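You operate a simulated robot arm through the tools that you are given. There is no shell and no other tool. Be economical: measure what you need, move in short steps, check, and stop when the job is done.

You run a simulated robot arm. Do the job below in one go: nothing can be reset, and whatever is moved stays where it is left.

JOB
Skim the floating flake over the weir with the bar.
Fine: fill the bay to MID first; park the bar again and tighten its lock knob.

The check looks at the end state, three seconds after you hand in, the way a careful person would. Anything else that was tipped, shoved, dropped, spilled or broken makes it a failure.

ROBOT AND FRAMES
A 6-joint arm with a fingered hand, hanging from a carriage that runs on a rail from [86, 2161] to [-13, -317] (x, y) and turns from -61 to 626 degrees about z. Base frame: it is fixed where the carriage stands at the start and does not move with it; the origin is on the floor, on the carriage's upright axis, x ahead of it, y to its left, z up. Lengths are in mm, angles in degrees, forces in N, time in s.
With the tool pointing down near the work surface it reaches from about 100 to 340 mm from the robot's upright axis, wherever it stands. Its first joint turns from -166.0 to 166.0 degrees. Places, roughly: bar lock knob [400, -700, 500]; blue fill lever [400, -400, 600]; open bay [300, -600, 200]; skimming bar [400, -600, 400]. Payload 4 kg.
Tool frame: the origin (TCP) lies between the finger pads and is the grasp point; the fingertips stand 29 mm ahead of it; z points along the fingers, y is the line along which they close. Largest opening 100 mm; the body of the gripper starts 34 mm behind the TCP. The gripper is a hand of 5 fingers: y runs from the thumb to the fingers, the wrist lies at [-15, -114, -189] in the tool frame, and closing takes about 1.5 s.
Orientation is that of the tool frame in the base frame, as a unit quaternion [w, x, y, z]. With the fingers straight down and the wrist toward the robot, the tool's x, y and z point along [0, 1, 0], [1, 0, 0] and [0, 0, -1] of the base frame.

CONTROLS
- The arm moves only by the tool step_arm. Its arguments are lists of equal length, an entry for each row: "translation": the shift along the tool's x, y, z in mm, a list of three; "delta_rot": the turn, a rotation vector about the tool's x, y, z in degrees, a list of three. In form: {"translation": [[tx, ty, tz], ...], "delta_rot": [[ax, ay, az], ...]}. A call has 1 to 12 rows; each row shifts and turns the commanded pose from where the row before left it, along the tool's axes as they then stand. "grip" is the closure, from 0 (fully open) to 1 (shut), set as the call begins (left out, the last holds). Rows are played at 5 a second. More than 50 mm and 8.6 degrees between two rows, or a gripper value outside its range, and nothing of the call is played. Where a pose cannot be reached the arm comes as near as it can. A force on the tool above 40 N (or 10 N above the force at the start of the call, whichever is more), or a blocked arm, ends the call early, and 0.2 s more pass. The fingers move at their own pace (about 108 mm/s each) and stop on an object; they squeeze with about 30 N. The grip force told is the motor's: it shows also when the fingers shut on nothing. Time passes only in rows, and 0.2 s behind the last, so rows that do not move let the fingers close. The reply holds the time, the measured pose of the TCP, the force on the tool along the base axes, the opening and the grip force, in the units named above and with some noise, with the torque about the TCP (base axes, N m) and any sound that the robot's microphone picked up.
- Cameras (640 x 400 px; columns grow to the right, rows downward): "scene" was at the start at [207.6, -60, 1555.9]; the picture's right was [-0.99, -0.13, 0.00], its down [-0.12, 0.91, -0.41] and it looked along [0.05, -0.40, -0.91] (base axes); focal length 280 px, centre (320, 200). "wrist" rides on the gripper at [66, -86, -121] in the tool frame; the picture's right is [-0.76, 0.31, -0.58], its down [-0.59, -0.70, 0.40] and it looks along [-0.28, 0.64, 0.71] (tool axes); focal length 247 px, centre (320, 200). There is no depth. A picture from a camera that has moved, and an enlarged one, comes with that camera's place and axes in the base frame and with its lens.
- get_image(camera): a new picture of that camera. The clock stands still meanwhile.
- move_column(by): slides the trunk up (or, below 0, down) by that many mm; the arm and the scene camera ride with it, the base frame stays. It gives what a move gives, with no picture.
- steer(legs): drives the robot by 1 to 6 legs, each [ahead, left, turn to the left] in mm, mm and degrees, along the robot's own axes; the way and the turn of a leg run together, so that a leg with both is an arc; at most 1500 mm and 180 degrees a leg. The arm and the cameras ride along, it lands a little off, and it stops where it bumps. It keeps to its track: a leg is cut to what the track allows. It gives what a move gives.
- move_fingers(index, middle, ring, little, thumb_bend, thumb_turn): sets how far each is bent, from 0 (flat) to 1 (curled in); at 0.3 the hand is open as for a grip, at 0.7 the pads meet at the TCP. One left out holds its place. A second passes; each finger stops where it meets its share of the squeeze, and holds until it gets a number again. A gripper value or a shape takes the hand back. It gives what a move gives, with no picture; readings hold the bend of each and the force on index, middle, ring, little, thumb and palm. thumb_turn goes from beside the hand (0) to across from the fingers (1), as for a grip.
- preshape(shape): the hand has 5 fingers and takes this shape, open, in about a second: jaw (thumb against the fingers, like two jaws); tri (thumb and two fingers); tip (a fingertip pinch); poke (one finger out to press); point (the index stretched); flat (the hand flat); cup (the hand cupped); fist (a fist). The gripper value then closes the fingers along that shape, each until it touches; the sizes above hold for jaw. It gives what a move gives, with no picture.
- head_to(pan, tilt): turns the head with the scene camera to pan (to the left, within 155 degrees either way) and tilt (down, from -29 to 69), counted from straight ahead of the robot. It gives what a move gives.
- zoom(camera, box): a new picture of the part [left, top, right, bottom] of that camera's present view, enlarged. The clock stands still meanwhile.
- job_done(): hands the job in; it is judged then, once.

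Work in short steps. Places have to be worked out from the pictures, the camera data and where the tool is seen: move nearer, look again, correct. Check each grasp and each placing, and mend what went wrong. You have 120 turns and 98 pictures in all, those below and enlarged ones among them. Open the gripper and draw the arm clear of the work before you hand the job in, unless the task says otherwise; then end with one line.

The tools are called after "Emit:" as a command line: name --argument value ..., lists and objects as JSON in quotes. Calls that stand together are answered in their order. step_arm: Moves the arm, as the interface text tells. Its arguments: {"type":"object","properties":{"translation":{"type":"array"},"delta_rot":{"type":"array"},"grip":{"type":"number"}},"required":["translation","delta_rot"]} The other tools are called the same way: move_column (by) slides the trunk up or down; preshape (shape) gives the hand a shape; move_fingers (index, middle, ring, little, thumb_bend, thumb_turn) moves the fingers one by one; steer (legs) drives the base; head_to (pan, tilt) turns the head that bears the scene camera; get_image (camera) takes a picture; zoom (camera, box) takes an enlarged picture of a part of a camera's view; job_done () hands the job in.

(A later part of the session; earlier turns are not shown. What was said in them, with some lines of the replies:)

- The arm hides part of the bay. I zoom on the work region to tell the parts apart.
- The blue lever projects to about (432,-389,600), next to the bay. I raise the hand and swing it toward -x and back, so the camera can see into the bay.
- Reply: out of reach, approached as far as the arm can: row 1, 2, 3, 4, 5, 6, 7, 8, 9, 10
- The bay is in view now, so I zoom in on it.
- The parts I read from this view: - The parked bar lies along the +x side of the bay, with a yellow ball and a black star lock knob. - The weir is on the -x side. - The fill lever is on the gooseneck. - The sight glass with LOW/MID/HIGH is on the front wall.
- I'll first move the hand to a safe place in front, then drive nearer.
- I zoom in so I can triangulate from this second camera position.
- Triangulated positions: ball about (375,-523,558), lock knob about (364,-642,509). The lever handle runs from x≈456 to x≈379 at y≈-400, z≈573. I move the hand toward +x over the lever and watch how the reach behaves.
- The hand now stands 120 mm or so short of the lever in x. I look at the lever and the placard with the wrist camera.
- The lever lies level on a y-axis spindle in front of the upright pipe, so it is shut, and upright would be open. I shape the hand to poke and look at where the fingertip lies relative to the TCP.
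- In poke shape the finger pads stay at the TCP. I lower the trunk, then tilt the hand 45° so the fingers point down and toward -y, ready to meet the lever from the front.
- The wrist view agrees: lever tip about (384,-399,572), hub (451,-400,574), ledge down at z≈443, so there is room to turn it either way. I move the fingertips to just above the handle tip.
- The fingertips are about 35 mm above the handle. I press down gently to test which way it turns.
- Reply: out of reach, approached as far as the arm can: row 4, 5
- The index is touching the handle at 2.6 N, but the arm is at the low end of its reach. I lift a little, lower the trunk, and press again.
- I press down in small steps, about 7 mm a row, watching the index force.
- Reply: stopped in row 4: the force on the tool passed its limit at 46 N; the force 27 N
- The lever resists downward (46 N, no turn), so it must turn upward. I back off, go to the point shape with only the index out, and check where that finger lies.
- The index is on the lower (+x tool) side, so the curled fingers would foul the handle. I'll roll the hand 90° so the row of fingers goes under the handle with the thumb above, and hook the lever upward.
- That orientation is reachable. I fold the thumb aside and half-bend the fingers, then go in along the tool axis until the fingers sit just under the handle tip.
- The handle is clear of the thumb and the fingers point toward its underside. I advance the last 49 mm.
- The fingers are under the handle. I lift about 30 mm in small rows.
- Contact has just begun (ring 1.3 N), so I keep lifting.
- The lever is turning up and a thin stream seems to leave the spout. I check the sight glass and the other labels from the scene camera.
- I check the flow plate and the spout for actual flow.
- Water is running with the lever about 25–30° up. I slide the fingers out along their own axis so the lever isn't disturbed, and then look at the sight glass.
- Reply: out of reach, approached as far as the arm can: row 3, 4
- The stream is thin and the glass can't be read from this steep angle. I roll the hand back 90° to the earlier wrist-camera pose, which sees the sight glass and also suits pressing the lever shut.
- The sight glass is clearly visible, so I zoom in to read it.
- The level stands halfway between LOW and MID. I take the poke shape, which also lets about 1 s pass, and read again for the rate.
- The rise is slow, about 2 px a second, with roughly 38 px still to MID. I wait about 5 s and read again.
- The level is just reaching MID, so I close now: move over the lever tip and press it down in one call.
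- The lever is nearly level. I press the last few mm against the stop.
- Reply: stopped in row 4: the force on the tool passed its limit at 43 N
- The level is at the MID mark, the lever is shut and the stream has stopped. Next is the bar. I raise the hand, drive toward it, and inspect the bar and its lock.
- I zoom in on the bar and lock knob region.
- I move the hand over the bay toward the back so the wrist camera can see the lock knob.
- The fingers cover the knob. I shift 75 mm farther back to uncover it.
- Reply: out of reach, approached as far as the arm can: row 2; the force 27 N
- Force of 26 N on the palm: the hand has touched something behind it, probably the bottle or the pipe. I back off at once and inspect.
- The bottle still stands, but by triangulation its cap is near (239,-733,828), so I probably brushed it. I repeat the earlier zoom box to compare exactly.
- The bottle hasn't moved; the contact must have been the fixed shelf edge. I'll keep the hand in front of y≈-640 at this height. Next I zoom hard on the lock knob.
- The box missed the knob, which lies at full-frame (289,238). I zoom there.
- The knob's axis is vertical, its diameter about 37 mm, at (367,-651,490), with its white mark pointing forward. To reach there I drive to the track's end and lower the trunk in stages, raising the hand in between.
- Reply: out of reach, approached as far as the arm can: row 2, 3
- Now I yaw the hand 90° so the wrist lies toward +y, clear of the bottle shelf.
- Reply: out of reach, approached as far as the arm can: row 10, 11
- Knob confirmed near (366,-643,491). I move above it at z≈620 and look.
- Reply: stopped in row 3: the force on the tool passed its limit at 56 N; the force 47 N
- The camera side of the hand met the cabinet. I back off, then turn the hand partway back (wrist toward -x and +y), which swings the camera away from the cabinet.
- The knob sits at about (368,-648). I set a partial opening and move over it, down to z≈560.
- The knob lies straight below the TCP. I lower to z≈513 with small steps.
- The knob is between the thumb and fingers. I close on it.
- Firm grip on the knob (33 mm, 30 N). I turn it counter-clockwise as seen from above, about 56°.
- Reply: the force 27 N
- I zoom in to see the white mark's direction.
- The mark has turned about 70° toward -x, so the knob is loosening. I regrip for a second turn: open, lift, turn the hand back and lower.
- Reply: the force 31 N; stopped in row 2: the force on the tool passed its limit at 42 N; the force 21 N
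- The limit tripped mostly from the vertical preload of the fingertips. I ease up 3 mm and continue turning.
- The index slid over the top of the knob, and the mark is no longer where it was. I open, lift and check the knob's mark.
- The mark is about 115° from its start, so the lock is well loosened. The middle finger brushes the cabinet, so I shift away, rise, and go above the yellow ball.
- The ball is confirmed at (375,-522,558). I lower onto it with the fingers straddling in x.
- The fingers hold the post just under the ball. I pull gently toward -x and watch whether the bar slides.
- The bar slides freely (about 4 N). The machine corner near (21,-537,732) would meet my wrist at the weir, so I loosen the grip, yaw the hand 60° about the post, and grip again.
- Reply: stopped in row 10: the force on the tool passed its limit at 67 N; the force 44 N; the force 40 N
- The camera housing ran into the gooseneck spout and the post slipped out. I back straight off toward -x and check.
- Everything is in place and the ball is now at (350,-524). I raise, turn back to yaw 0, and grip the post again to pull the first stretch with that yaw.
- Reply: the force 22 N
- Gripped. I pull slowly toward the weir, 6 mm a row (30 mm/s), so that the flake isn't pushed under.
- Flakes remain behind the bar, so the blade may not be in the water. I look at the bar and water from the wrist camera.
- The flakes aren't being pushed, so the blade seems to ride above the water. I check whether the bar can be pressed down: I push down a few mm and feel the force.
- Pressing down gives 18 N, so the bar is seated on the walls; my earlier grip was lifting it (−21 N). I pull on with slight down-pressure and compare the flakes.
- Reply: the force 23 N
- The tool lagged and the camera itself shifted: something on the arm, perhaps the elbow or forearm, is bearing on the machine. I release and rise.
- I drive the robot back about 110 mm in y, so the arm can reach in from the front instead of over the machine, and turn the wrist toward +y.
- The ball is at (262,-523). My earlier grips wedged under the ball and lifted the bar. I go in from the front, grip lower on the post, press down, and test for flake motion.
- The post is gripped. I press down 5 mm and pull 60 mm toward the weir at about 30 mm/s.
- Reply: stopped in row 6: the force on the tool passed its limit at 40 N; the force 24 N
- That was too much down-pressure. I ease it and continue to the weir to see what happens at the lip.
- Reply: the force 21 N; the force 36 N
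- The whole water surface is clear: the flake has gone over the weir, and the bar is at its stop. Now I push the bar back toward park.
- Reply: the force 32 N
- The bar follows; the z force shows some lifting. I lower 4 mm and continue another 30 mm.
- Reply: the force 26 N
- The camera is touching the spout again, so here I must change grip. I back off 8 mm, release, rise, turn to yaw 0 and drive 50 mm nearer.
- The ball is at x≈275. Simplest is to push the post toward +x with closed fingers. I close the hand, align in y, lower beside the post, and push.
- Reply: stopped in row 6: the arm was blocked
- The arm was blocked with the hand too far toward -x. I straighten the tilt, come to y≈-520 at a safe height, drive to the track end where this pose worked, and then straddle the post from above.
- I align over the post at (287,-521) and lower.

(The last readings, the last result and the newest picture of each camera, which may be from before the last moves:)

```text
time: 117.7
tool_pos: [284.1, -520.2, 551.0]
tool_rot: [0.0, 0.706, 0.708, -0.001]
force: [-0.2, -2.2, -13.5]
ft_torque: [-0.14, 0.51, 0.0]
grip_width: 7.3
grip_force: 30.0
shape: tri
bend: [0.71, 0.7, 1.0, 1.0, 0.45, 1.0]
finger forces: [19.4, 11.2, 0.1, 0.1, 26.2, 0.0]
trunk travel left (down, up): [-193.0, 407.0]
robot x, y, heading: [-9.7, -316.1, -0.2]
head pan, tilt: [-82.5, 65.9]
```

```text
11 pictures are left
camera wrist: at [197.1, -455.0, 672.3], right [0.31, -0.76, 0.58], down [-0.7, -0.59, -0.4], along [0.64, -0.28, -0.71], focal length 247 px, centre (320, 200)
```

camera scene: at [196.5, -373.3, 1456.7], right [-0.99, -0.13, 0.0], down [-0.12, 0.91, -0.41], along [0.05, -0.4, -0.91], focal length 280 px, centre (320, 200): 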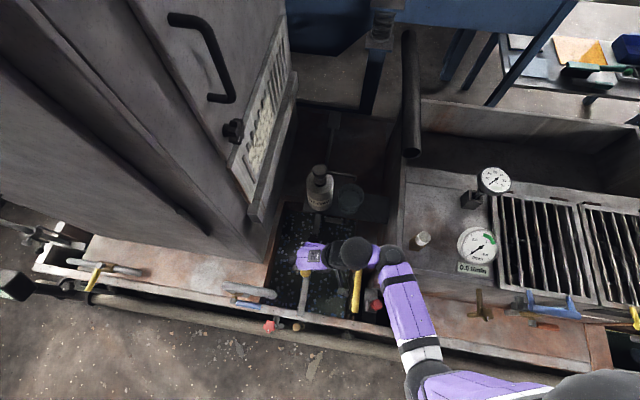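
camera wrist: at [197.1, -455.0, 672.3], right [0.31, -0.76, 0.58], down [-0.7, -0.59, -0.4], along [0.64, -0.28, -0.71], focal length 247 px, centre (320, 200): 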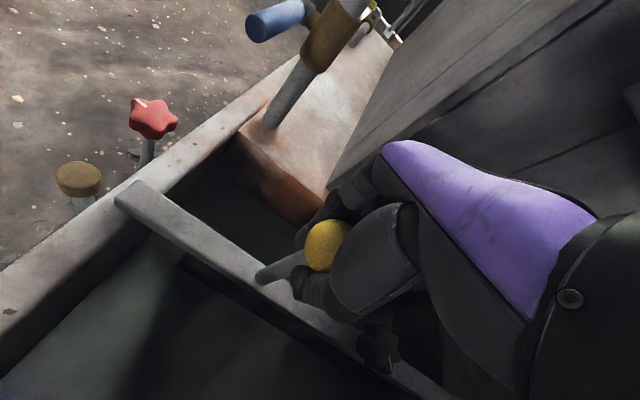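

The post is gripped again at x≈284. I carry the bar toward park in +x.

Emit:
step_arm --translation '[[0, 8, 2], [0, 8, 0], [0, 8, 0], [0, 8, 0], [0, 8, 0], [0, 8, 0], [0, 8, 0], [0, 8, 0], [0, 8, 0]]' --delta_rot '[[0, 0, 0], [0, 0, 0], [0, 0, 0], [0, 0, 0], [0, 0, 0], [0, 0, 0], [0, 0, 0], [0, 0, 0], [0, 0, 0]]'

Emit:
step_arm --translation '[[0, 5, 0], [0, 5, 0], [0, 4, 0], [0, 4, 0]]' --delta_rot '[[0, 0, 0], [0, 0, 0], [0, 0, 0], [0, 0, 0]]'

```text
time: 119.7
tool_pos: [355.3, -523.1, 549.9]
tool_rot: [0.001, 0.706, 0.708, -0.001]
force: [-3.3, -11.8, 2.3]
ft_torque: [-0.17, 0.77, 0.01]
grip_width: 7.7
grip_force: 30.7
shape: tri
bend: [0.71, 0.7, 1.0, 1.0, 0.45, 1.0]
finger forces: [17.0, 16.5, 0.1, 0.0, 31.6, 0.0]
trunk travel left (down, up): [-193.0, 407.0]
robot x, y, heading: [-10.0, -314.1, -0.2]
head pan, tilt: [-82.5, 65.9]
```

```text
time: 120.7
tool_pos: [375.5, -522.1, 550.6]
tool_rot: [0.001, 0.706, 0.708, -0.002]
force: [-4.9, -12.0, 5.0]
ft_torque: [-0.15, 0.78, 0.04]
grip_width: 7.7
grip_force: 30.2
shape: tri
bend: [0.71, 0.7, 1.0, 1.0, 0.45, 1.0]
finger forces: [16.6, 16.7, 0.0, 0.0, 32.0, 0.0]
trunk travel left (down, up): [-193.0, 407.0]
robot x, y, heading: [-12.6, -314.4, -0.0]
head pan, tilt: [-82.5, 65.9]
```

Now at x≈375. I ease further in small steps to find the park stop.

Emit:
step_arm --translation '[[0, 3, 0], [0, 3, 0], [0, 3, 0], [0, 3, 0]]' --delta_rot '[[0, 0, 0], [0, 0, 0], [0, 0, 0], [0, 0, 0]]'

Emit:
get_image --camera "wrist"

```text
time: 121.7
tool_pos: [386.6, -523.9, 549.3]
tool_rot: [0.0, 0.706, 0.708, -0.003]
force: [-9.5, -11.0, 10.7]
ft_torque: [-0.17, 0.85, 0.07]
grip_width: 8.4
grip_force: 30.4
shape: tri
bend: [0.71, 0.7, 1.0, 1.0, 0.44, 1.0]
finger forces: [14.8, 16.0, 0.1, 0.0, 33.6, 0.0]
trunk travel left (down, up): [-193.0, 407.0]
robot x, y, heading: [-11.3, -312.3, -0.2]
head pan, tilt: [-82.5, 65.9]
```

```text
10 pictures are left
camera wrist: at [299.0, -457.8, 670.3], right [0.31, -0.75, 0.58], down [-0.7, -0.59, -0.4], along [0.64, -0.28, -0.71], focal length 247 px, centre (320, 200)
```

wrist: 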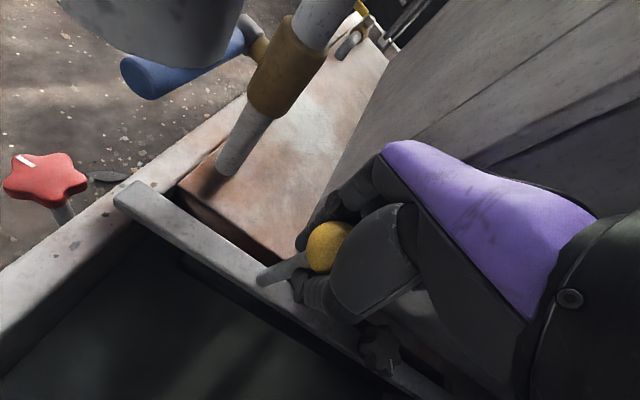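

The ball is at about the original x (375–377), and resistance is rising. One more gentle nudge to confirm the stop.

Emit:
step_arm --translation '[[0, 2, 0], [0, 2, 0], [0, 0, 0]]' --delta_rot '[[0, 0, 0], [0, 0, 0], [0, 0, 0]]'

```text
time: 122.5
tool_pos: [387.0, -522.6, 549.7]
tool_rot: [-0.001, 0.707, 0.708, -0.004]
force: [-15.3, -11.8, 7.5]
ft_torque: [-0.18, 0.82, 0.09]
grip_width: 9.2
grip_force: 29.6
shape: tri
bend: [0.71, 0.7, 1.0, 1.0, 0.43, 1.0]
finger forces: [12.9, 16.5, 0.1, 0.0, 34.8, 0.0]
trunk travel left (down, up): [-193.0, 407.0]
robot x, y, heading: [-15.7, -312.2, -0.3]
head pan, tilt: [-82.5, 65.9]
```

The bar stopped moving under rising force, so it is parked against its stop. I release, rise and go to the lock knob at yaw 0.

Emit:
step_arm --translation '[[0, -4, 0], [0, 0, 0], [0, 0, -25], [0, 0, -30], [0, -15, -25], [-30, -15, 0], [-35, 0, 0], [-35, 0, 0], [-25, 0, 0], [0, 14, 25]]' --delta_rot '[[0, 0, 0], [0, 0, 0], [0, 0, 0], [0, 0, 0], [0, 0, 0], [0, 0, 0], [0, 0, 0], [0, 0, 0], [0, 0, 0], [0, 0, 0]]' --grip 0.35

Emit:
step_arm --translation '[[0, 0, 25], [0, 0, 20]]' --delta_rot '[[0, 0, 0], [0, 0, 0]]'

Emit:
zoom --camera "wrist" --box '[180, 150, 360, 310]'

```text
time: 124.7
tool_pos: [366.7, -644.5, 601.3]
tool_rot: [-0.004, 0.706, 0.708, -0.002]
force: [-20.0, 1.4, 4.7]
ft_torque: [-0.01, -0.52, -0.08]
grip_width: 59.2
grip_force: 0.1
shape: tri
bend: [0.4, 0.46, 0.99, 0.99, 0.3, 0.99]
finger forces: [0.0, 20.1, 0.1, 0.1, 0.0, 0.0]
trunk travel left (down, up): [-193.0, 407.0]
robot x, y, heading: [-11.5, -313.7, -0.2]
head pan, tilt: [-82.5, 65.9]
```

```text
time: 125.3
tool_pos: [367.3, -642.0, 557.0]
tool_rot: [-0.003, 0.707, 0.707, -0.002]
force: [-24.8, 0.1, 4.8]
ft_torque: [-0.03, -0.6, -0.27]
grip_width: 58.1
grip_force: 0.0
shape: tri
bend: [0.4, 0.48, 0.99, 0.99, 0.3, 0.99]
finger forces: [0.0, 23.6, 0.0, 0.1, 0.0, 0.1]
trunk travel left (down, up): [-193.0, 407.0]
robot x, y, heading: [-13.2, -312.9, -0.2]
head pan, tilt: [-82.5, 65.9]
```

```text
2.50 times, centred on (270, 230) of wrist
camera zoom: at [281.9, -577.2, 677.8], right [0.31, -0.76, 0.57], down [-0.7, -0.59, -0.39], along [0.64, -0.28, -0.72], focal length 617 px, centre (445, 125)
```

zoom: 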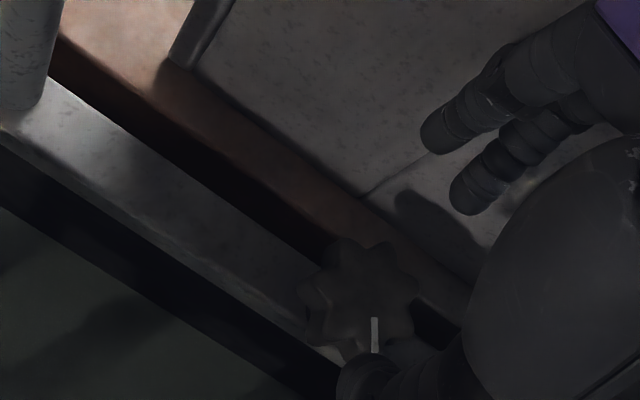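

The middle finger rubs the cabinet. I narrow the opening a little, then lower around the knob (which is at (366,-645)).

Emit:
step_arm --translation '[[-3, -2, 0], [0, 0, 0], [0, 0, 15], [0, 0, 14], [0, 0, 13]]' --delta_rot '[[0, 0, 0], [0, 0, 0], [0, 0, 0], [0, 0, 0], [0, 0, 0]]' --grip 0.48

Emit:
step_arm --translation '[[0, 0, 0], [0, 0, 0], [0, 0, 0], [0, 0, 0], [0, 0, 0]]' --delta_rot '[[0, 0, 0], [0, 0, 0], [0, 0, 0], [0, 0, 0], [0, 0, 0]]' --grip 1.0

Emit:
step_arm --translation '[[0, 0, -1], [0, 0, 0], [0, 0, 0], [0, 0, 0], [0, 0, 0], [0, 0, 0], [0, 0, 0]]' --delta_rot '[[0, 0, 8], [0, 0, 8], [0, 0, 8], [0, 0, 8], [0, 0, 8], [0, 0, 8], [0, 0, 8]]'

```text
time: 126.5
tool_pos: [367.5, -646.4, 518.0]
tool_rot: [-0.001, 0.707, 0.708, -0.002]
force: [-9.8, 0.5, 2.3]
ft_torque: [-0.04, -0.29, -0.12]
grip_width: 49.1
grip_force: 0.0
shape: tri
bend: [0.4, 0.47, 0.99, 0.99, 0.33, 1.0]
finger forces: [0.0, 10.8, 0.1, 0.1, 0.0, 0.0]
trunk travel left (down, up): [-193.0, 407.0]
robot x, y, heading: [-10.9, -311.9, 0.0]
head pan, tilt: [-82.5, 65.9]
```

```text
time: 127.7
tool_pos: [369.6, -647.3, 518.6]
tool_rot: [0.001, 0.706, 0.709, 0.0]
force: [-13.4, 5.7, 35.9]
ft_torque: [0.05, 0.63, -0.08]
grip_width: 12.4
grip_force: 30.3
shape: tri
bend: [0.73, 0.54, 1.0, 1.0, 0.73, 1.0]
finger forces: [0.0, 23.8, 0.0, 0.0, 44.2, 0.1]
trunk travel left (down, up): [-193.0, 407.0]
robot x, y, heading: [-11.4, -313.2, -0.3]
head pan, tilt: [-82.5, 65.9]
```

```text
time: 129.3
tool_pos: [370.9, -646.7, 518.8]
tool_rot: [-0.001, 0.956, 0.293, 0.0]
force: [2.3, 1.6, 4.1]
ft_torque: [-0.08, 0.02, 0.01]
grip_width: 7.1
grip_force: 30.0
shape: tri
bend: [0.72, 0.61, 1.0, 1.0, 0.81, 1.0]
finger forces: [0.1, 0.0, 0.0, 0.1, 0.1, 0.0]
trunk travel left (down, up): [-193.0, 407.0]
robot x, y, heading: [-12.4, -311.6, -0.4]
head pan, tilt: [-82.5, 65.9]
```

The grip slipped off (finger forces are zero). I open, lift, and look at the knob's present angle.

Emit:
step_arm --translation '[[0, 0, 0], [0, 0, 0], [0, 0, -25], [0, 0, -20]]' --delta_rot '[[0, 0, 0], [0, 0, 0], [0, 0, 0], [0, 0, 0]]' --grip 0.35

Emit:
zoom --camera "wrist" --box '[200, 190, 340, 320]'

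```text
time: 130.3
tool_pos: [369.8, -646.2, 566.8]
tool_rot: [-0.001, 0.956, 0.294, -0.001]
force: [-0.7, 0.3, 0.0]
ft_torque: [0.0, -0.01, -0.03]
grip_width: 65.0
grip_force: 0.1
shape: tri
bend: [0.4, 0.37, 0.99, 0.99, 0.3, 0.99]
finger forces: [0.0, 0.0, 0.0, 0.0, 0.0, 0.0]
trunk travel left (down, up): [-193.0, 407.0]
robot x, y, heading: [-11.4, -314.9, -0.4]
head pan, tilt: [-82.5, 65.9]
```

```text
3.08 times, centred on (270, 255) of wrist
camera zoom: at [375.2, -538.9, 686.1], right [-0.45, -0.68, 0.58], down [-0.88, 0.25, -0.4], along [0.12, -0.69, -0.71], focal length 760 px, centre (474, 31)
```

zoom: 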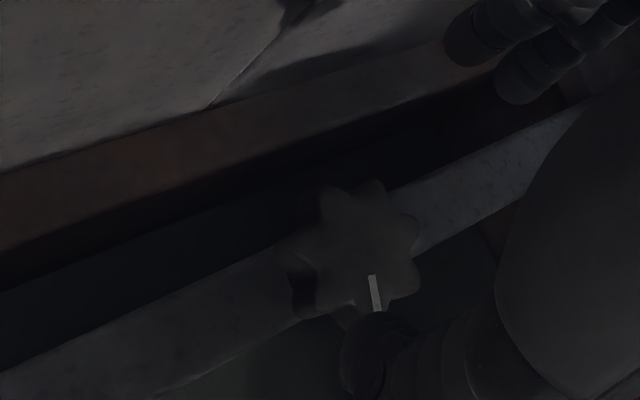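

The mark is now about 68° from its start (it was 115°), so tightening works. I regrip: turn the hand back to yaw≈8, centre it better, lower and close.

Emit:
step_arm --translation '[[-6, -10, 0], [0, 0, 0], [0, 0, 0], [0, 0, 0], [0, 0, 0], [0, 0, 0], [-1, -1, 0], [0, 3, 18], [0, 3, 18], [0, 3, 16]]' --delta_rot '[[0, 0, -8], [0, 0, -8], [0, 0, -8], [0, 0, -8], [0, 0, -8], [0, 0, -8], [0, 0, 0], [0, 0, 0], [0, 0, 0], [0, 0, 0]]' --grip 0.48

Emit:
step_arm --translation '[[0, 0, 0], [0, 0, 0], [0, 0, 0], [0, 0, 0], [0, 0, 0]]' --delta_rot '[[0, 0, 0], [0, 0, 0], [0, 0, 0], [0, 0, 0], [0, 0, 0]]' --grip 1.0

```text
time: 132.5
tool_pos: [366.0, -642.9, 513.9]
tool_rot: [0.0, 0.754, 0.657, 0.0]
force: [-2.9, -0.7, 0.9]
ft_torque: [-0.03, -0.12, -0.07]
grip_width: 51.1
grip_force: 0.0
shape: tri
bend: [0.4, 0.43, 0.99, 0.99, 0.33, 1.0]
finger forces: [0.0, 2.8, 0.0, 0.0, 0.1, 0.1]
trunk travel left (down, up): [-193.0, 407.0]
robot x, y, heading: [-11.4, -312.9, -0.2]
head pan, tilt: [-82.5, 65.9]
```

```text
time: 133.7
tool_pos: [370.8, -642.9, 515.4]
tool_rot: [0.002, 0.753, 0.658, 0.002]
force: [-4.2, 10.5, 36.5]
ft_torque: [0.37, 0.25, -0.09]
grip_width: 23.1
grip_force: 30.4
shape: tri
bend: [0.71, 0.54, 1.0, 1.0, 0.43, 0.99]
finger forces: [21.5, 26.6, 0.1, 0.0, 32.8, 0.0]
trunk travel left (down, up): [-193.0, 407.0]
robot x, y, heading: [-8.0, -315.0, -0.1]
head pan, tilt: [-82.5, 65.9]
```

All three fingers bear on the knob. I turn clockwise by 52°.

Emit:
step_arm --translation '[[0, 0, -1], [0, 0, 0], [0, 0, 0], [0, 0, 0], [0, 0, 0], [0, 0, 0], [0, 0, 0]]' --delta_rot '[[0, 0, 0], [0, 0, 8], [0, 0, 8], [0, 0, 8], [0, 0, 8], [0, 0, 8], [0, 0, 8]]'

Emit:
step_arm --translation '[[0, 0, 0], [0, 0, 0], [0, 0, -25], [0, 0, -20]]' --delta_rot '[[0, 0, 0], [0, 0, 0], [0, 0, 0], [0, 0, 0]]' --grip 0.35

Emit:
zoom --camera "wrist" --box '[200, 190, 340, 320]'

```text
time: 135.3
tool_pos: [372.9, -647.2, 515.7]
tool_rot: [0.002, 0.956, 0.293, 0.002]
force: [3.8, 0.9, 27.4]
ft_torque: [-0.16, -0.15, 0.01]
grip_width: 21.8
grip_force: 29.9
shape: tri
bend: [0.7, 0.52, 1.0, 1.0, 0.74, 1.0]
finger forces: [16.2, 30.0, 0.0, 0.0, 27.4, 0.0]
trunk travel left (down, up): [-193.0, 407.0]
robot x, y, heading: [-10.8, -313.7, -0.2]
head pan, tilt: [-82.5, 65.9]
```

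```text
time: 136.3
tool_pos: [365.8, -641.9, 559.6]
tool_rot: [-0.001, 0.956, 0.294, -0.001]
force: [-1.2, 0.2, 0.0]
ft_torque: [0.0, 0.02, 0.0]
grip_width: 64.8
grip_force: 0.1
shape: tri
bend: [0.4, 0.37, 0.99, 0.99, 0.3, 0.99]
finger forces: [0.1, 0.0, 0.1, 0.0, 0.0, 0.1]
trunk travel left (down, up): [-193.0, 407.0]
robot x, y, heading: [-10.5, -313.8, -0.0]
head pan, tilt: [-82.5, 65.9]
```

```text
3.08 times, centred on (270, 255) of wrist
camera zoom: at [371.2, -534.9, 679.3], right [-0.45, -0.68, 0.58], down [-0.88, 0.25, -0.4], along [0.12, -0.69, -0.71], focal length 760 px, centre (474, 31)
```

zoom: 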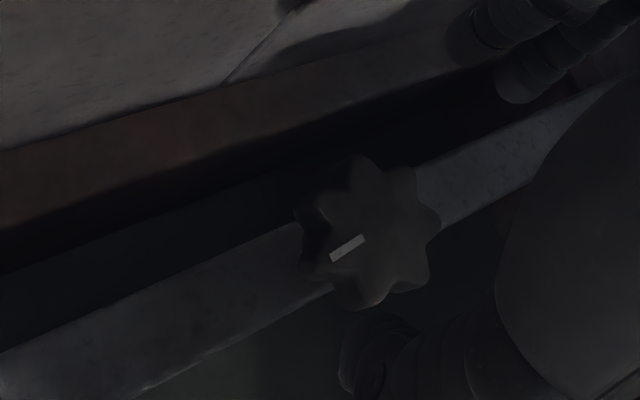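

The mark is now about 10° from its starting direction. One more regrip and turn until it's firmly tight.

Emit:
step_arm --translation '[[-3, -6, 0], [0, 0, 0], [0, 0, 0], [0, 0, 0], [0, 0, 0], [0, 0, 0], [-4, 0, 0], [0, 2, 16], [0, 2, 16], [0, 2, 14]]' --delta_rot '[[0, 0, -8], [0, 0, -8], [0, 0, -8], [0, 0, -8], [0, 0, -8], [0, 0, -8], [0, 0, 0], [0, 0, 0], [0, 0, 0], [0, 0, 0]]' --grip 0.48

Emit:
step_arm --translation '[[0, 0, 0], [0, 0, 0], [0, 0, 0], [0, 0, 0], [0, 0, 0]]' --delta_rot '[[0, 0, 0], [0, 0, 0], [0, 0, 0], [0, 0, 0], [0, 0, 0]]' --grip 1.0

Emit:
step_arm --translation '[[0, 0, -1], [0, 0, 0], [0, 0, 0], [0, 0, 0], [0, 0, 0], [0, 0, 0], [0, 0, 0]]' --delta_rot '[[0, 0, 0], [0, 0, 6], [0, 0, 6], [0, 0, 6], [0, 0, 6], [0, 0, 6], [0, 0, 6]]'

```text
time: 138.5
tool_pos: [366.1, -646.9, 511.1]
tool_rot: [-0.001, 0.753, 0.658, 0.0]
force: [-2.1, 0.5, 1.0]
ft_torque: [0.01, -0.09, -0.08]
grip_width: 51.2
grip_force: 0.0
shape: tri
bend: [0.4, 0.43, 0.99, 0.99, 0.33, 1.0]
finger forces: [0.0, 2.7, 0.0, 0.0, 0.0, 0.1]
trunk travel left (down, up): [-193.0, 407.0]
robot x, y, heading: [-7.2, -315.0, -0.4]
head pan, tilt: [-82.5, 65.9]
```

```text
time: 139.7
tool_pos: [366.4, -645.0, 511.1]
tool_rot: [-0.001, 0.753, 0.658, 0.0]
force: [-1.9, 0.5, -1.3]
ft_torque: [0.03, 0.0, -0.02]
grip_width: 34.2
grip_force: 30.1
shape: tri
bend: [0.62, 0.49, 1.0, 1.0, 0.4, 1.0]
finger forces: [14.4, 10.8, 0.0, 0.0, 27.7, 0.0]
trunk travel left (down, up): [-193.0, 407.0]
robot x, y, heading: [-9.1, -311.5, -0.3]
head pan, tilt: [-82.5, 65.9]
```

```text
time: 141.3
tool_pos: [371.4, -644.0, 515.9]
tool_rot: [0.001, 0.92, 0.392, 0.001]
force: [2.0, 7.2, 15.7]
ft_torque: [-0.02, -0.23, 0.3]
grip_width: 24.3
grip_force: 29.5
shape: tri
bend: [0.72, 0.51, 1.0, 1.0, 0.44, 1.0]
finger forces: [20.7, 20.8, 0.1, 0.0, 25.7, 0.1]
trunk travel left (down, up): [-193.0, 407.0]
robot x, y, heading: [-15.0, -312.4, 0.1]
head pan, tilt: [-82.5, 65.9]
```

A perfect grip this time, and a resisting torque of 0.3 N m appeared, so it's against its end. I open, lift and verify.

Emit:
step_arm --translation '[[0, 0, 0], [0, 0, 0], [0, -3, -25], [0, -3, -20]]' --delta_rot '[[0, 0, 0], [0, 0, 0], [0, 0, 0], [0, 0, 0]]' --grip 0.35

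Emit:
zoom --camera "wrist" --box '[200, 190, 340, 320]'

```text
time: 142.3
tool_pos: [361.0, -640.5, 555.9]
tool_rot: [-0.002, 0.92, 0.392, 0.0]
force: [0.2, 0.6, -0.1]
ft_torque: [0.02, -0.03, 0.01]
grip_width: 64.9
grip_force: 0.0
shape: tri
bend: [0.4, 0.37, 0.99, 0.99, 0.3, 0.99]
finger forces: [0.1, 0.0, 0.0, 0.0, 0.0, 0.0]
trunk travel left (down, up): [-193.0, 407.0]
robot x, y, heading: [-10.1, -315.0, -0.1]
head pan, tilt: [-82.5, 65.9]
```

```text
3.08 times, centred on (270, 255) of wrist
camera zoom: at [343.9, -533.9, 676.9], right [-0.3, -0.76, 0.58], down [-0.92, 0.06, -0.4], along [0.26, -0.65, -0.71], focal length 760 px, centre (474, 31)
```

zoom: 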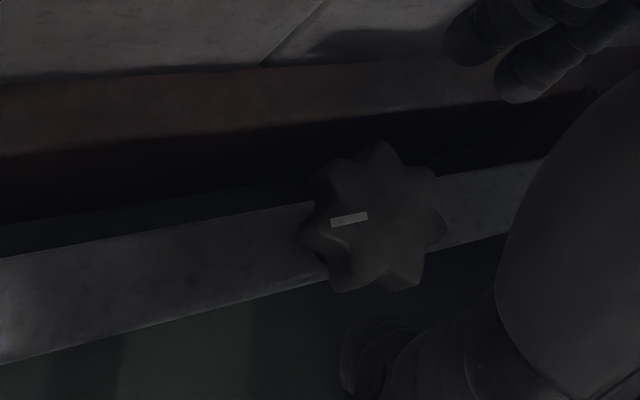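

The mark is within a few degrees of its original direction. I make one last firm tightening pass to be sure.

Emit:
step_arm --translation '[[0, -3, 0], [0, 0, 0], [0, 0, 0], [0, 0, 0], [-4, 3, 0], [0, 3, 15], [0, 3, 15], [0, 2, 15]]' --delta_rot '[[0, 0, -8], [0, 0, -8], [0, 0, -8], [0, 0, -8], [0, 0, 0], [0, 0, 0], [0, 0, 0], [0, 0, 0]]' --grip 0.48

Emit:
step_arm --translation '[[0, 0, 0], [0, 0, 0], [0, 0, 0], [0, 0, 0], [0, 0, 0]]' --delta_rot '[[0, 0, 0], [0, 0, 0], [0, 0, 0], [0, 0, 0], [0, 0, 0]]' --grip 1.0

Emit:
step_arm --translation '[[0, 0, 0], [0, 0, 0], [0, 0, 0]]' --delta_rot '[[0, 0, 6], [0, 0, 6], [0, 0, 6]]'

Emit:
step_arm --translation '[[0, 0, 0], [0, 0, 0]]' --delta_rot '[[0, 0, 6], [0, 0, 4]]'

```text
time: 144.1
tool_pos: [368.4, -643.9, 514.1]
tool_rot: [-0.001, 0.776, 0.63, -0.001]
force: [-8.5, 0.2, 2.1]
ft_torque: [-0.06, -0.28, -0.18]
grip_width: 49.8
grip_force: 0.1
shape: tri
bend: [0.4, 0.45, 0.99, 0.99, 0.33, 1.0]
finger forces: [0.0, 8.6, 0.1, 0.0, 0.0, 0.1]
trunk travel left (down, up): [-193.0, 407.0]
robot x, y, heading: [-14.1, -310.2, 0.0]
head pan, tilt: [-82.5, 65.9]
```

```text
time: 145.5
tool_pos: [373.3, -644.9, 516.4]
tool_rot: [0.001, 0.775, 0.631, 0.0]
force: [-9.4, 7.3, 24.6]
ft_torque: [0.39, 1.03, -0.12]
grip_width: 25.4
grip_force: 30.0
shape: tri
bend: [0.71, 0.57, 1.0, 1.0, 0.41, 1.0]
finger forces: [9.5, 11.1, 0.0, 0.0, 62.8, 0.1]
trunk travel left (down, up): [-193.0, 407.0]
robot x, y, heading: [-15.0, -311.0, -0.3]
head pan, tilt: [-82.5, 65.9]
stopped in row 5: the force on the tool passed its limit at 41 N (the readings are from after the stop); the commanded pose is now the measured one
```

```text
time: 146.3
tool_pos: [373.1, -642.9, 515.5]
tool_rot: [0.001, 0.865, 0.502, 0.001]
force: [-5.4, 10.7, 22.1]
ft_torque: [0.01, -0.01, 0.29]
grip_width: 21.5
grip_force: 30.5
shape: tri
bend: [0.73, 0.54, 1.0, 1.0, 0.46, 1.0]
finger forces: [0.0, 37.5, 0.1, 0.0, 31.4, 0.1]
trunk travel left (down, up): [-193.0, 407.0]
robot x, y, heading: [-10.5, -312.2, -0.3]
head pan, tilt: [-82.5, 65.9]
```

```text
time: 146.9
tool_pos: [373.1, -643.1, 515.3]
tool_rot: [0.001, 0.906, 0.423, 0.001]
force: [-1.9, 7.1, 15.2]
ft_torque: [-0.11, -0.28, 0.33]
grip_width: 20.0
grip_force: 30.2
shape: tri
bend: [0.73, 0.53, 1.0, 1.0, 0.49, 1.0]
finger forces: [0.0, 38.1, 0.0, 0.0, 24.8, 0.1]
trunk travel left (down, up): [-193.0, 407.0]
robot x, y, heading: [-12.9, -313.6, 0.0]
head pan, tilt: [-82.5, 65.9]
```

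A steady resisting torque of about 0.3 N m with no further turn: the knob is tight. I release, lift clear and withdraw.

Emit:
step_arm --translation '[[0, 0, 0], [0, 0, 0], [0, -5, -25], [0, -5, -25], [-15, -5, -30], [-30, -20, -20], [-30, -25, 0], [-20, -30, 0]]' --delta_rot '[[0, 0, 0], [0, 0, 0], [0, 0, 0], [0, 0, 0], [0, 0, 0], [0, 0, 0], [0, 0, 0], [0, 0, 0]]' --grip 0.3

Emit:
zoom --camera "wrist" --box '[0, 60, 400, 400]'

```text
time: 148.7
tool_pos: [262.5, -646.6, 614.7]
tool_rot: [-0.004, 0.899, 0.437, -0.001]
force: [-7.2, 22.6, 3.7]
ft_torque: [-1.51, -0.36, -0.7]
grip_width: 69.9
grip_force: 0.0
shape: tri
bend: [0.41, 0.35, 0.99, 0.99, 0.3, 0.99]
finger forces: [0.1, 0.1, 0.1, 22.4, 0.0, 0.0]
trunk travel left (down, up): [-193.0, 407.0]
robot x, y, heading: [-10.2, -312.9, 0.0]
head pan, tilt: [-82.5, 65.9]
stopped in row 8: the force on the tool passed its limit at 48 N (the readings are from after the stop); the commanded pose is now the measured one
```

```text
1.18 times, centred on (200, 230) of wrist
camera zoom: at [235.4, -543.8, 735.7], right [-0.22, -0.79, 0.57], down [-0.92, -0.03, -0.39], along [0.33, -0.61, -0.72], focal length 291 px, centre (461, 165)
```

zoom: 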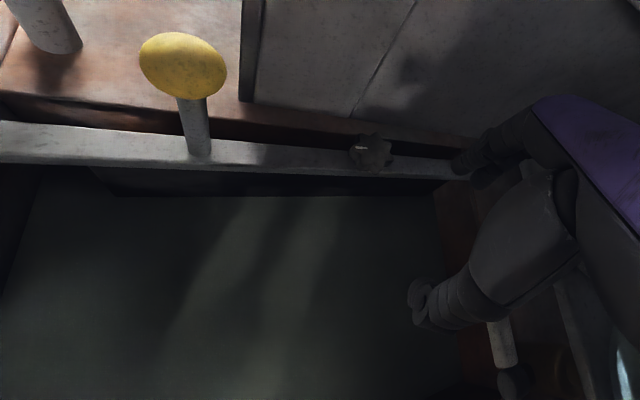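

The curled little finger touched the shelf or bottle. I move straight out in +y at once and check the bottle.

Emit:
step_arm --translation '[[24, -18.5, 0], [31, -25, 0], [31, -25, -10], [31, -25, -10]]' --delta_rot '[[0, 0, 0], [0, 0, 0], [0, 0, 0], [0, 0, 0]]'

Emit:
steer --legs '[[0, 300, 0]]'

Emit:
get_image --camera "scene"

```text
time: 149.7
tool_pos: [263.6, -507.0, 637.6]
tool_rot: [0.002, 0.9, 0.435, 0.0]
force: [-0.2, -0.4, -0.3]
ft_torque: [0.03, 0.02, 0.01]
grip_width: 69.7
grip_force: 0.1
shape: tri
bend: [0.41, 0.35, 0.99, 0.99, 0.3, 0.99]
finger forces: [0.0, 0.1, 0.0, 0.0, 0.1, 0.1]
trunk travel left (down, up): [-193.0, 407.0]
robot x, y, heading: [-14.0, -310.7, 0.1]
head pan, tilt: [-82.5, 65.9]
```

```text
time: 151.7
tool_pos: [279.0, -210.0, 637.2]
tool_rot: [0.002, 0.898, 0.44, 0.0]
force: [-0.9, 1.0, -0.8]
ft_torque: [-0.02, -0.01, -0.02]
grip_width: 69.6
grip_force: 0.1
shape: tri
bend: [0.41, 0.35, 0.99, 0.99, 0.3, 0.99]
finger forces: [0.0, 0.0, 0.1, 0.1, 0.1, 0.1]
trunk travel left (down, up): [-193.0, 407.0]
robot x, y, heading: [0.2, -14.4, 0.8]
head pan, tilt: [-82.5, 65.9]
```

```text
4 pictures are left
camera scene: at [207.6, -75.3, 1455.9], right [-0.99, -0.14, 0.0], down [-0.13, 0.9, -0.41], along [0.06, -0.4, -0.91], focal length 280 px, centre (320, 200)
```

scene: 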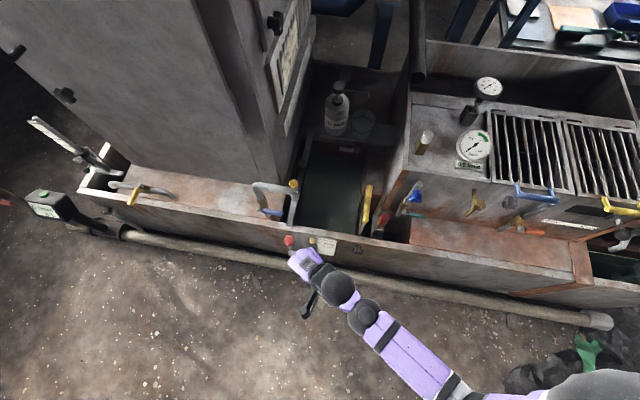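

Emit:
zoom --camera "scene" --box '[240, 70, 400, 260]'

```text
2.11 times, centred on (320, 165) of scene
camera zoom: at [207.6, -75.3, 1455.9], right [-0.99, -0.14, 0.0], down [-0.13, 0.9, -0.41], along [0.06, -0.4, -0.91], focal length 589 px, centre (320, 274)
```

zoom: 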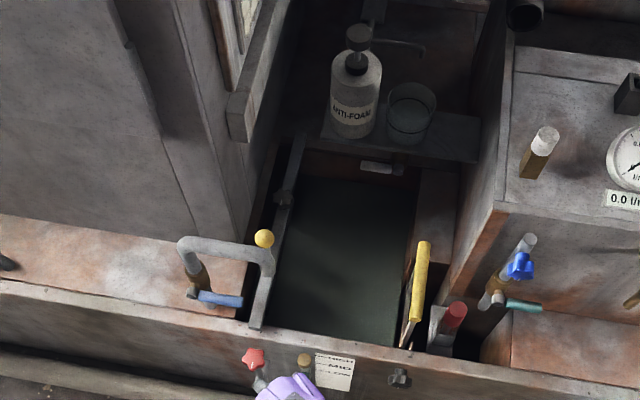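

The bar is parked, the surface is clear, the lever is shut, and the bottle and glass stand as before. I take one last look at the sight glass to confirm the level.

Emit:
step_arm --translation '[[0, 0, 0], [0, 0, 0], [0, 0, 0], [0, 0, 0], [0, 0, 0], [0, 0, 0], [0, 0, 0]]' --delta_rot '[[0, 0, -7.4], [0, 0, -7.4], [0, 0, -7.4], [0, 0, -7.4], [0, 0, -7.4], [0, 0, -7.4], [0, 0, -7.4]]'

Emit:
step_arm --translation '[[0, -10, 0], [0, -10, 0], [0, -10, 0], [0, -10, 0], [0, -5, 0], [0, 0, 0], [-10, 0, 40]]' --delta_rot '[[0, -7.5, 0], [0, -7.5, 0], [0, -7.5, 0], [0, -7.5, 0], [0, -7.5, 0], [0, -7.5, 0], [0, 0, 0]]'

Emit:
get_image --camera "wrist"

```text
time: 153.3
tool_pos: [279.5, -209.9, 636.7]
tool_rot: [0.001, 0.614, 0.789, -0.001]
force: [0.5, -0.1, 0.5]
ft_torque: [0.0, 0.01, -0.01]
grip_width: 69.9
grip_force: 0.0
shape: tri
bend: [0.41, 0.35, 0.99, 0.99, 0.3, 0.99]
finger forces: [0.0, 0.0, 0.0, 0.0, 0.0, 0.0]
trunk travel left (down, up): [-193.0, 407.0]
robot x, y, heading: [1.4, -16.5, 0.7]
head pan, tilt: [-82.5, 65.9]
```

```text
time: 154.9
tool_pos: [242.1, -258.4, 616.2]
tool_rot: [0.304, 0.567, 0.728, -0.237]
force: [0.5, 0.1, 0.4]
ft_torque: [-0.01, 0.0, 0.03]
grip_width: 69.8
grip_force: 0.0
shape: tri
bend: [0.41, 0.35, 0.99, 0.99, 0.3, 0.99]
finger forces: [0.1, 0.0, 0.0, 0.0, 0.0, 0.0]
trunk travel left (down, up): [-193.0, 407.0]
robot x, y, heading: [-2.1, -15.1, 0.7]
head pan, tilt: [-82.5, 65.9]
```

```text
2 pictures are left
camera wrist: at [126.4, -151.8, 654.1], right [0.33, -0.04, 0.94], down [-0.51, -0.85, 0.14], along [0.79, -0.53, -0.3], focal length 247 px, centre (320, 200)
```

wrist: 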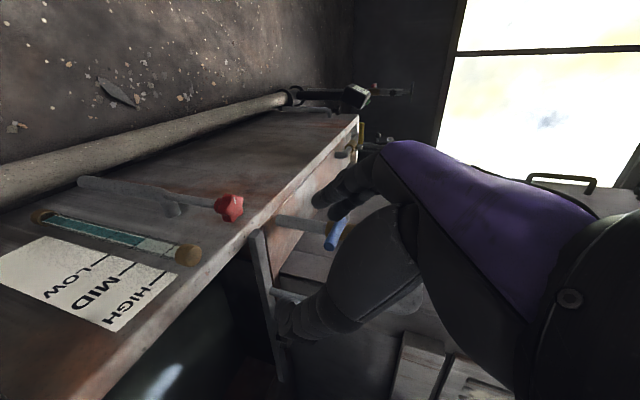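

Emit:
zoom --camera "wrist" --box '[0, 190, 220, 340]'

```text
2.67 times, centred on (110, 265) of wrist
camera zoom: at [126.4, -151.8, 654.1], right [0.33, -0.04, 0.94], down [-0.51, -0.85, 0.14], along [0.79, -0.53, -0.3], focal length 659 px, centre (880, 27)
```

zoom: 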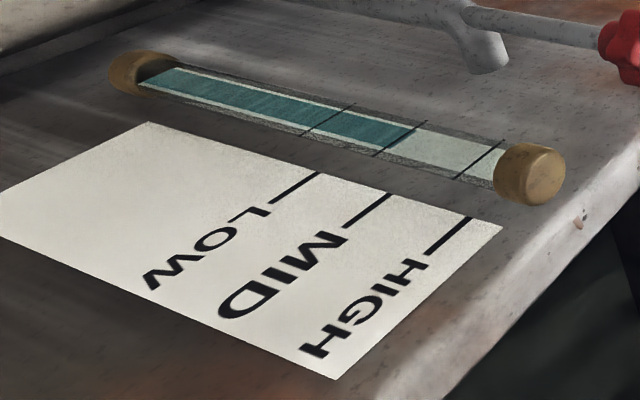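

The level stands right at MID. The hand is open and clear of the work, so I withdraw a little further and hand in.

Emit:
step_arm --translation '[[0, 0, -40], [0, 0, -40]]' --delta_rot '[[0, 0, 0], [0, 0, 0]]' --grip 0.0

Emit:
job_done

```text
time: 155.5
tool_pos: [226.1, -201.2, 674.4]
tool_rot: [0.302, 0.568, 0.728, -0.237]
force: [0.1, 0.3, -1.1]
ft_torque: [0.01, 0.01, -0.01]
grip_width: 100.0
grip_force: 0.1
shape: tri
bend: [0.3, 0.3, 0.99, 0.99, 0.3, 0.98]
finger forces: [0.0, 0.1, 0.0, 0.0, 0.1, 0.0]
trunk travel left (down, up): [-193.0, 407.0]
robot x, y, heading: [-0.4, -16.5, 0.8]
head pan, tilt: [-82.5, 65.9]
```

```text
The job is handed in.
```

The bay is filled to MID with the fill lever shut, the flake is skimmed over the weir, and the bar is back in park with its lock knob tight; I bumped the cabinet, the spout and the bottle shelf along the way, but nothing looked moved or tipped.
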